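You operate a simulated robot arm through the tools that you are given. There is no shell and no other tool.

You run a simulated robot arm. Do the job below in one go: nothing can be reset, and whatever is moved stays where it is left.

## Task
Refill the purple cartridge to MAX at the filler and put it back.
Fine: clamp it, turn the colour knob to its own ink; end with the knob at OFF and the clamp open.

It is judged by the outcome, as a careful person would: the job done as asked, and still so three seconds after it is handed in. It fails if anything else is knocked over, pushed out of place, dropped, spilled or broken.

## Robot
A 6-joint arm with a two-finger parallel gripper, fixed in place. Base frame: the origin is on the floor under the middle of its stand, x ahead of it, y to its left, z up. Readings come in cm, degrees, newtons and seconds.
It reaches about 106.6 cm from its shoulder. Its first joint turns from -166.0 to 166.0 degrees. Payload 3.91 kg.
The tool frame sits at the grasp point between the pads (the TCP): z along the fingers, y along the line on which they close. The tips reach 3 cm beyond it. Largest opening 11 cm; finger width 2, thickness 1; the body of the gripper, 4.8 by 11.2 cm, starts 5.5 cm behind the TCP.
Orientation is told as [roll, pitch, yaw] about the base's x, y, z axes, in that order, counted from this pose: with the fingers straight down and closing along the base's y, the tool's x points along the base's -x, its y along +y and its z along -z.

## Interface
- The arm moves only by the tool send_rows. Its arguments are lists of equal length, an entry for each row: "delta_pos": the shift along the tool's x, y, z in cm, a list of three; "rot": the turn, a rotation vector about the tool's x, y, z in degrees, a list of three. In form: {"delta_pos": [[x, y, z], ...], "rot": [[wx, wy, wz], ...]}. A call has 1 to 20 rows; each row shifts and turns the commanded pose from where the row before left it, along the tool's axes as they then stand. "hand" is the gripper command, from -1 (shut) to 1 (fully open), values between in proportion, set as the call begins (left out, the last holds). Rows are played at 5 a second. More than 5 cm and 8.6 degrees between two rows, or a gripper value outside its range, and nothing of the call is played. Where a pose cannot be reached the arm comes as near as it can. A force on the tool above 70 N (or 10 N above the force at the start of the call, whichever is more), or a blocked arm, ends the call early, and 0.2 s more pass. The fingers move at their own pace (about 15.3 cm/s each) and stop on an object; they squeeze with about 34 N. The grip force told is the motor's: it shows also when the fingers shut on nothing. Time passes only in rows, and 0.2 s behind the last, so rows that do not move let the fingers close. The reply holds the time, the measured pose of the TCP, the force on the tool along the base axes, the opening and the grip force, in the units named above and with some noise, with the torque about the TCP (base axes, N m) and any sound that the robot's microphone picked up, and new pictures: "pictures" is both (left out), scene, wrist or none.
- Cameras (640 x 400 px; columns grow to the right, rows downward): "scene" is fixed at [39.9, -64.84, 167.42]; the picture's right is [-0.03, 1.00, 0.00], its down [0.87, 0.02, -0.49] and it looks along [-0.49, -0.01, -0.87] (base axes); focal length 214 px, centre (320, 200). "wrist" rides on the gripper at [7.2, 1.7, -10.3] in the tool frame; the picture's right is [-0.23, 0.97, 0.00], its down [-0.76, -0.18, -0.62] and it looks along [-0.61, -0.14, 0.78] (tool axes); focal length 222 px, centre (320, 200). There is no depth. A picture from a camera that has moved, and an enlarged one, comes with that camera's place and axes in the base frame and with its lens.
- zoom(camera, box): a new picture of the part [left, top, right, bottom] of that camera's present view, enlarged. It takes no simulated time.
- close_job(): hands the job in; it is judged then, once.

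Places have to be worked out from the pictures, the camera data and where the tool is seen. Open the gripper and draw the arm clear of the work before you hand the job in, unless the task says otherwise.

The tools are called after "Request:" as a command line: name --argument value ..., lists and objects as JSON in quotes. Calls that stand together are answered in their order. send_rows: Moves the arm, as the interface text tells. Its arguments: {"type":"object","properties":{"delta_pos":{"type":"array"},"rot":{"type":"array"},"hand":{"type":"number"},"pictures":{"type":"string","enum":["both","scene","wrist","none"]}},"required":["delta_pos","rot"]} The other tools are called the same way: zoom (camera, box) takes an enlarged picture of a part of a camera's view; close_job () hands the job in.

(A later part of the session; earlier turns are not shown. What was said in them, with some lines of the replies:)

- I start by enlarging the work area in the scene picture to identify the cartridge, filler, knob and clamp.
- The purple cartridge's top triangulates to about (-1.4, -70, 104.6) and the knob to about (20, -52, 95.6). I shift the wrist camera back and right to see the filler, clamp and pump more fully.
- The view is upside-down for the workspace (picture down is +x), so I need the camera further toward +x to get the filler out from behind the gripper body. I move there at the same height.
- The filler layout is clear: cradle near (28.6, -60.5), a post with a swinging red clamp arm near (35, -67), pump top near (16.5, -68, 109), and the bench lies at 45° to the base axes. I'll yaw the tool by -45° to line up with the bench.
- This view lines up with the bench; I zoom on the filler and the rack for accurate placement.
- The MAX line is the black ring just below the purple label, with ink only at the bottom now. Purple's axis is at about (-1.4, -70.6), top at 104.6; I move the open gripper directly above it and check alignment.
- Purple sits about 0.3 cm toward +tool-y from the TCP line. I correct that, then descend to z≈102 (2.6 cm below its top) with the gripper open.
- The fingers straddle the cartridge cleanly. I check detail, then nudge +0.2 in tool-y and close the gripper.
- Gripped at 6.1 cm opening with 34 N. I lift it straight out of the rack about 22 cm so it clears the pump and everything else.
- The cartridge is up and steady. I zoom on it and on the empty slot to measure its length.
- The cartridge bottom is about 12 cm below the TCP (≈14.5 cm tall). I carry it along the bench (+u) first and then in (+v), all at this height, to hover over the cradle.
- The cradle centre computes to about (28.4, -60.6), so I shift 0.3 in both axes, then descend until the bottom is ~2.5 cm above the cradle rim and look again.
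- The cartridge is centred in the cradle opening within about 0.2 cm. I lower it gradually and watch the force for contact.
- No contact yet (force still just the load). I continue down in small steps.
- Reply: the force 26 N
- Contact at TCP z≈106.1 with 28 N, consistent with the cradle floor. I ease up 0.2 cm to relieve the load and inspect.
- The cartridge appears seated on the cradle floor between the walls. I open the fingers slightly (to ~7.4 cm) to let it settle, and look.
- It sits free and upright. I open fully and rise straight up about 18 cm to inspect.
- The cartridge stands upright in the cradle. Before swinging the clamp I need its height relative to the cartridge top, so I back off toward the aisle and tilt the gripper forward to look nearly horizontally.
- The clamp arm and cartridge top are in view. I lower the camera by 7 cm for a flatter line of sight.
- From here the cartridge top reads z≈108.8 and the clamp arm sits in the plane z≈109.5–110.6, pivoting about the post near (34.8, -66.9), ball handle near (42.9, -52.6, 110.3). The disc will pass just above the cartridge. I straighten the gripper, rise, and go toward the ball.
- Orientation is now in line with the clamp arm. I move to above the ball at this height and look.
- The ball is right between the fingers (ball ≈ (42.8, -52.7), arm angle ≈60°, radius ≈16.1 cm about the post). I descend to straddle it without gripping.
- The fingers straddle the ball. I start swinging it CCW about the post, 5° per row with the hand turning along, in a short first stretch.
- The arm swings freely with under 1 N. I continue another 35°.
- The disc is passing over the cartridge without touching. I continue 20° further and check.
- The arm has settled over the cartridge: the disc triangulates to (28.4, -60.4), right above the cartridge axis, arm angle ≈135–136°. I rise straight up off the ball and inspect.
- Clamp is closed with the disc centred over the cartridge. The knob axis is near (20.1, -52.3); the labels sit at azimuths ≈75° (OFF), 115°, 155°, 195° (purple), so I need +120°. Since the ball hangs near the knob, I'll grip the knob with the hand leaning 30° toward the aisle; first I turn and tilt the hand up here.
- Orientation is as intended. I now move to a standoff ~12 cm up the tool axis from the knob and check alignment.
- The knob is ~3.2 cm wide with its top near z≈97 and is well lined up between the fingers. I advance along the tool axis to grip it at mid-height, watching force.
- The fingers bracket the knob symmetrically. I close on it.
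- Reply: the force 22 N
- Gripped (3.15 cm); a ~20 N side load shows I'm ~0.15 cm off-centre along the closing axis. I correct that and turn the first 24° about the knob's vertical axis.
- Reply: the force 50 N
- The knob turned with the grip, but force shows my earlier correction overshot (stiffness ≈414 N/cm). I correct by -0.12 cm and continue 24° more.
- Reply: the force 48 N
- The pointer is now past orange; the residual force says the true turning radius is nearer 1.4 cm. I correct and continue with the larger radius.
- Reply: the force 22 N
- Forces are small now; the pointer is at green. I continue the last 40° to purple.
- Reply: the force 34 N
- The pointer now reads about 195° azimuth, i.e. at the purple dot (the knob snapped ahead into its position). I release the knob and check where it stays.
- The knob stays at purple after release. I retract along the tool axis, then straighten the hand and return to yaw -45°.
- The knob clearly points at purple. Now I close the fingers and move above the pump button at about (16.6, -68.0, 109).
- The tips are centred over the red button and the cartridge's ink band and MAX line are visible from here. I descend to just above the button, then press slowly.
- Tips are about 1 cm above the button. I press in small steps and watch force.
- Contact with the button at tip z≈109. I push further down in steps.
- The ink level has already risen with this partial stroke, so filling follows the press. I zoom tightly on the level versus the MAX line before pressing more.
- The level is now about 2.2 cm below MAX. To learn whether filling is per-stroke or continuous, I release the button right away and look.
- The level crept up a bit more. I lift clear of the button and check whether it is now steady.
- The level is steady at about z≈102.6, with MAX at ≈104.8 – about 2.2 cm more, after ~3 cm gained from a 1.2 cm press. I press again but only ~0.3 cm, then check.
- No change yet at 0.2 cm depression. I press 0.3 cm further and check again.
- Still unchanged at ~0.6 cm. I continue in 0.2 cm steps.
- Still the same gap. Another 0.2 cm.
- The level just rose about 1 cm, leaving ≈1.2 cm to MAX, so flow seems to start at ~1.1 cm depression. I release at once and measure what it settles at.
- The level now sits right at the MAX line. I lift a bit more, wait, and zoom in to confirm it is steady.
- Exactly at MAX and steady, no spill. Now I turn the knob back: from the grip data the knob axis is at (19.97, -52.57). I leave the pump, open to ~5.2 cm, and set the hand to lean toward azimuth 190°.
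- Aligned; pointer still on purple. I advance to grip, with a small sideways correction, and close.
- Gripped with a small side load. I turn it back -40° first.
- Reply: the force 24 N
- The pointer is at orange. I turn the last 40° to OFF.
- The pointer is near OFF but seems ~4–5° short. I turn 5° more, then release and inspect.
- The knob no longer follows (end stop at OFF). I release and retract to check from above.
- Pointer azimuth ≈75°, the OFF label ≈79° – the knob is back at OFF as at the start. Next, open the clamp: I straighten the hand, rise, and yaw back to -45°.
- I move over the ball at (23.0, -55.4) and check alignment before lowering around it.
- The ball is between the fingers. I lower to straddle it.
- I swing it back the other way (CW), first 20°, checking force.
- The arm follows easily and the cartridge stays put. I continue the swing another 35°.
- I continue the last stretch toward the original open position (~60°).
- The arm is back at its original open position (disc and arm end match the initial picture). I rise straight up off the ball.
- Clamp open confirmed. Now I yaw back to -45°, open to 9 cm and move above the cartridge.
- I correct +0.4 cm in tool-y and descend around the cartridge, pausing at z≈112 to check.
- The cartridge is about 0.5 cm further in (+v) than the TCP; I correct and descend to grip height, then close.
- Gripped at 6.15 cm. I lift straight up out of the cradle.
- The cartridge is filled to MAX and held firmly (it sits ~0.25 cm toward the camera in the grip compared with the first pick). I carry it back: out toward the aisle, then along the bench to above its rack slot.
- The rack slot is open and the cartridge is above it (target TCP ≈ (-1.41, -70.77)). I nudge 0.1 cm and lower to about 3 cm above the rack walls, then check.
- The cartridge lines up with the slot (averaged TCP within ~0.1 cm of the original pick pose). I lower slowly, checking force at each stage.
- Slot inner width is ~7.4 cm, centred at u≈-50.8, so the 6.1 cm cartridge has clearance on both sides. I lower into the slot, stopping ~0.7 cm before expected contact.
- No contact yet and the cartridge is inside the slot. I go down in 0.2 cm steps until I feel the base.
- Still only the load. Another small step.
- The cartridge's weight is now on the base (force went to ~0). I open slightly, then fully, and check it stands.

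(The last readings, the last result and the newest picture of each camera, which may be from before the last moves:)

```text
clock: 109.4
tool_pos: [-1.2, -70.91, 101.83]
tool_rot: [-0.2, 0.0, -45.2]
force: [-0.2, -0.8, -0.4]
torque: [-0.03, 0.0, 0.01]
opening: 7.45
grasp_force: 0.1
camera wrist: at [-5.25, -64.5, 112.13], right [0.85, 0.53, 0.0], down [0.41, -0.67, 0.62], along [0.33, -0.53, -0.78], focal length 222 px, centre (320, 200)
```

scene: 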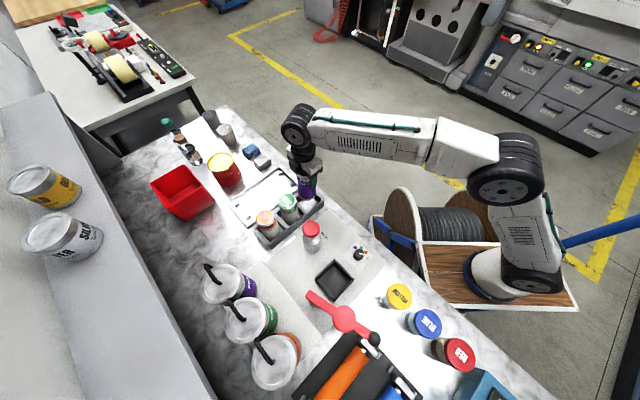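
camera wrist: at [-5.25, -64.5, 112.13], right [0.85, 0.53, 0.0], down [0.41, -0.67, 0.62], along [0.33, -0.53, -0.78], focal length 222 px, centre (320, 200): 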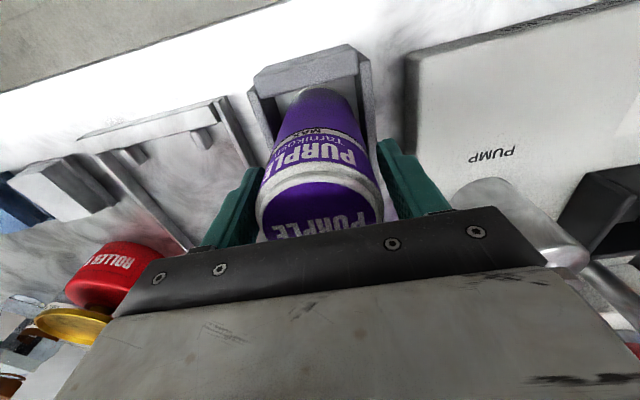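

It stands freely in its slot. I open fully and rise straight up, then draw the arm back toward the aisle.

Request:
send_rows --delta_pos '[[0, 0, 0], [0, 0, 0], [0, 0, -2], [0, 0, -3], [0, 0, -4], [0, 0, -4], [0, 0, -4], [0, 0, -4], [0, 0, 0]]' --rot '[[0, 0, 0], [0, 0, 0], [0, 0, 0], [0, 0, 0], [0, 0, 0], [0, 0, 0], [0, 0, 0], [0, 0, 0], [0, 0, 0]]' --hand 1

Request:
zoom --camera "wrist" --box '[230, 20, 420, 200]'

Request:
zoom --camera "scene" --box '[220, 140, 420, 350]'

```text
clock: 111.4
tool_pos: [-1.26, -70.7, 123.19]
tool_rot: [-0.1, 0.2, -45.2]
force: [-0.2, 0.4, -0.3]
torque: [0.01, -0.01, 0.04]
opening: 10.99
grasp_force: 0.0
camera wrist: at [-5.14, -64.36, 133.51], right [0.85, 0.53, 0.0], down [0.41, -0.67, 0.62], along [0.33, -0.53, -0.78], focal length 222 px, centre (320, 200)
```

scene: 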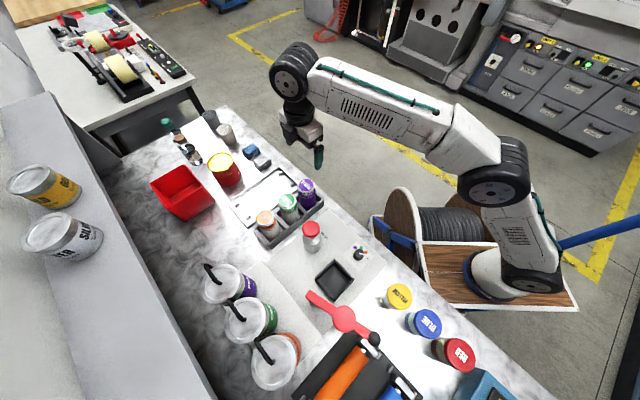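
wrist: 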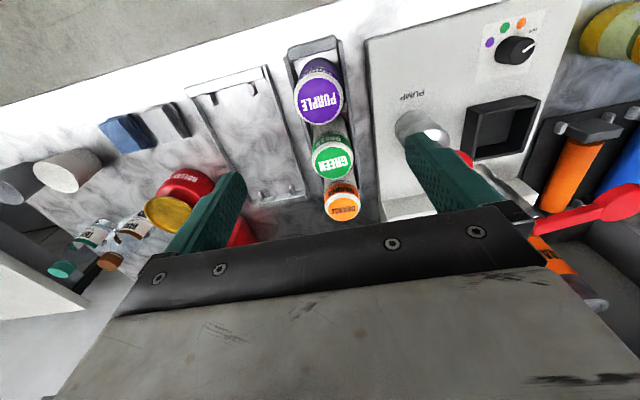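

```text
2.22 times, centred on (325, 110) of wrist
camera zoom: at [-5.14, -64.36, 133.51], right [0.85, 0.53, 0.0], down [0.41, -0.67, 0.62], along [0.33, -0.53, -0.78], focal length 494 px, centre (309, 400)
```

zoom: 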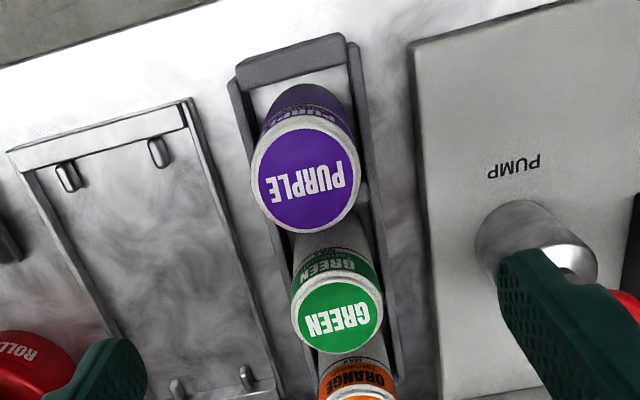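

```text
1.90 times, centred on (320, 245) of scene
camera zoom: at [39.9, -64.84, 167.42], right [-0.03, 1.0, 0.0], down [0.87, 0.02, -0.49], along [-0.49, -0.01, -0.87], focal length 408 px, centre (320, 114)
```

zoom: 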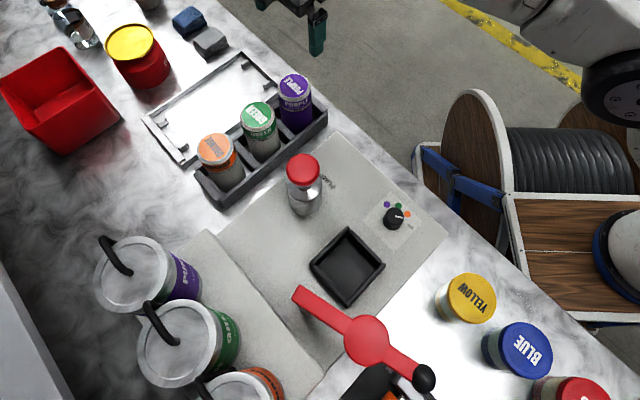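

Cartridge is upright in its slot, clamp open, knob at OFF, nothing else disturbed. I draw the arm back clear of the bench and take a final look.

Request:
send_rows --delta_pos '[[2, 0, -3], [4, 0, -3], [4, 0, -3], [4, 0, -1], [4, 0, 0], [4, 0, 0], [0, 0, 0], [0, 0, 0]]' --rot '[[0, 0, 0], [0, 0, 0], [0, 0, 0], [0, 0, 0], [0, 0, 0], [0, 0, 0], [0, 0, 0], [0, 0, 0]]'

Request:
zoom --camera "scene" --box '[300, 220, 420, 350]'

Request:
zoom --camera "scene" --box '[240, 150, 350, 260]'

```text
clock: 113.2
tool_pos: [-16.65, -55.11, 132.82]
tool_rot: [-0.1, 0.1, -45.3]
force: [0.0, 0.1, 0.5]
torque: [0.0, -0.02, -0.05]
opening: 10.98
grasp_force: 0.1
camera wrist: at [-20.59, -48.74, 143.07], right [0.85, 0.53, 0.0], down [0.41, -0.67, 0.62], along [0.33, -0.53, -0.78], focal length 222 px, centre (320, 200)
```

scene: 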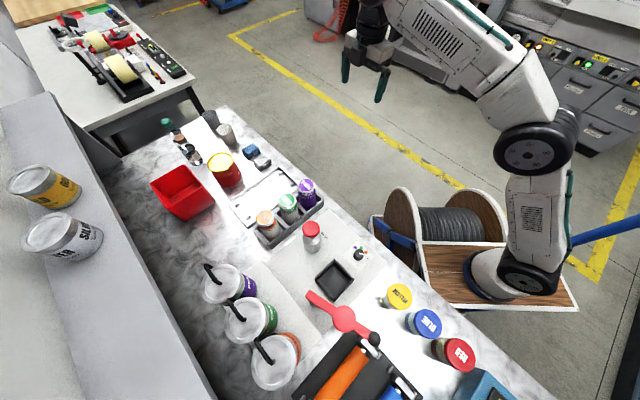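
wrist: 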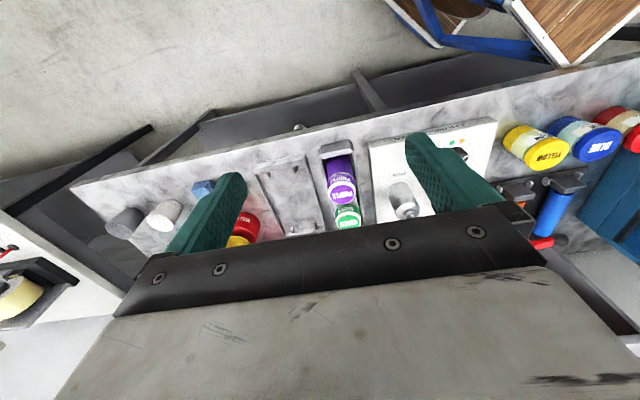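

```text
3.08 times, centred on (360, 285) of scene
camera zoom: at [39.9, -64.84, 167.42], right [-0.03, 1.0, 0.0], down [0.87, 0.02, -0.49], along [-0.49, -0.01, -0.87], focal length 660 px, centre (197, -62)
```

zoom: 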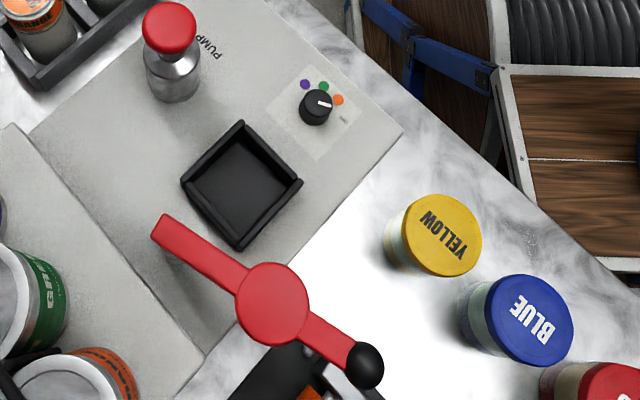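

```text
3.64 times, centred on (295, 205) of scene
camera zoom: at [39.9, -64.84, 167.42], right [-0.03, 1.0, 0.0], down [0.87, 0.02, -0.49], along [-0.49, -0.01, -0.87], focal length 780 px, centre (411, 182)
```

zoom: 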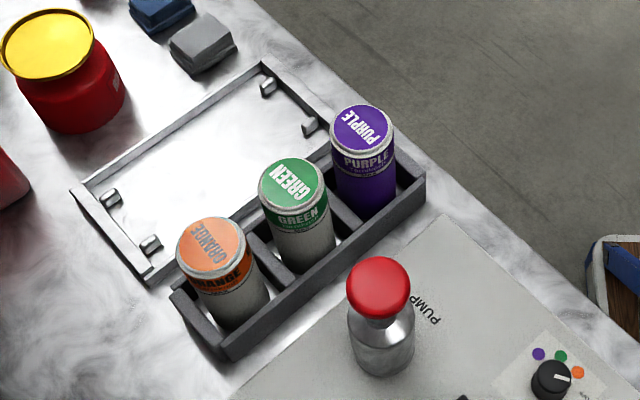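

Final check of the knob pointer against its original OFF look.

Request:
zoom --camera "scene" --box '[340, 235, 380, 270]'

```text
11.43 times, centred on (360, 252) of scene
camera zoom: at [39.9, -64.84, 167.42], right [-0.03, 1.0, 0.0], down [0.87, 0.02, -0.49], along [-0.49, -0.01, -0.87], focal length 2451 px, centre (-137, -400)
```

zoom: 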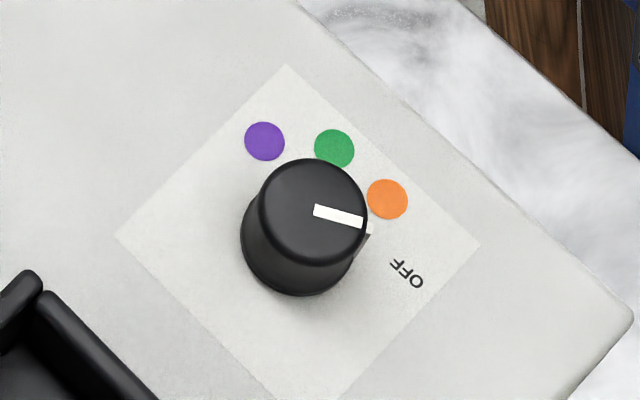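

Everything checks out: the pointer is on OFF, the clamp is open, and the purple cartridge is full to MAX and back in its slot. The gripper is open and the arm is clear of the bench, so I hand the job in.

Request:
close_job

```text
The job is handed in.
```

The purple cartridge is refilled to the MAX line and standing back in its original rack slot.

I clamped it in the filler cradle, turned the knob to purple, and filled it with two pump strokes; the level then held steady exactly at the line. I turned the knob back to OFF and swung the clamp back to its original open position before moving the cartridge. I saw no spill, and nothing else looked disturbed in the final pictures.

The gripper is open, the arm is clear of the bench, and the job is handed in.
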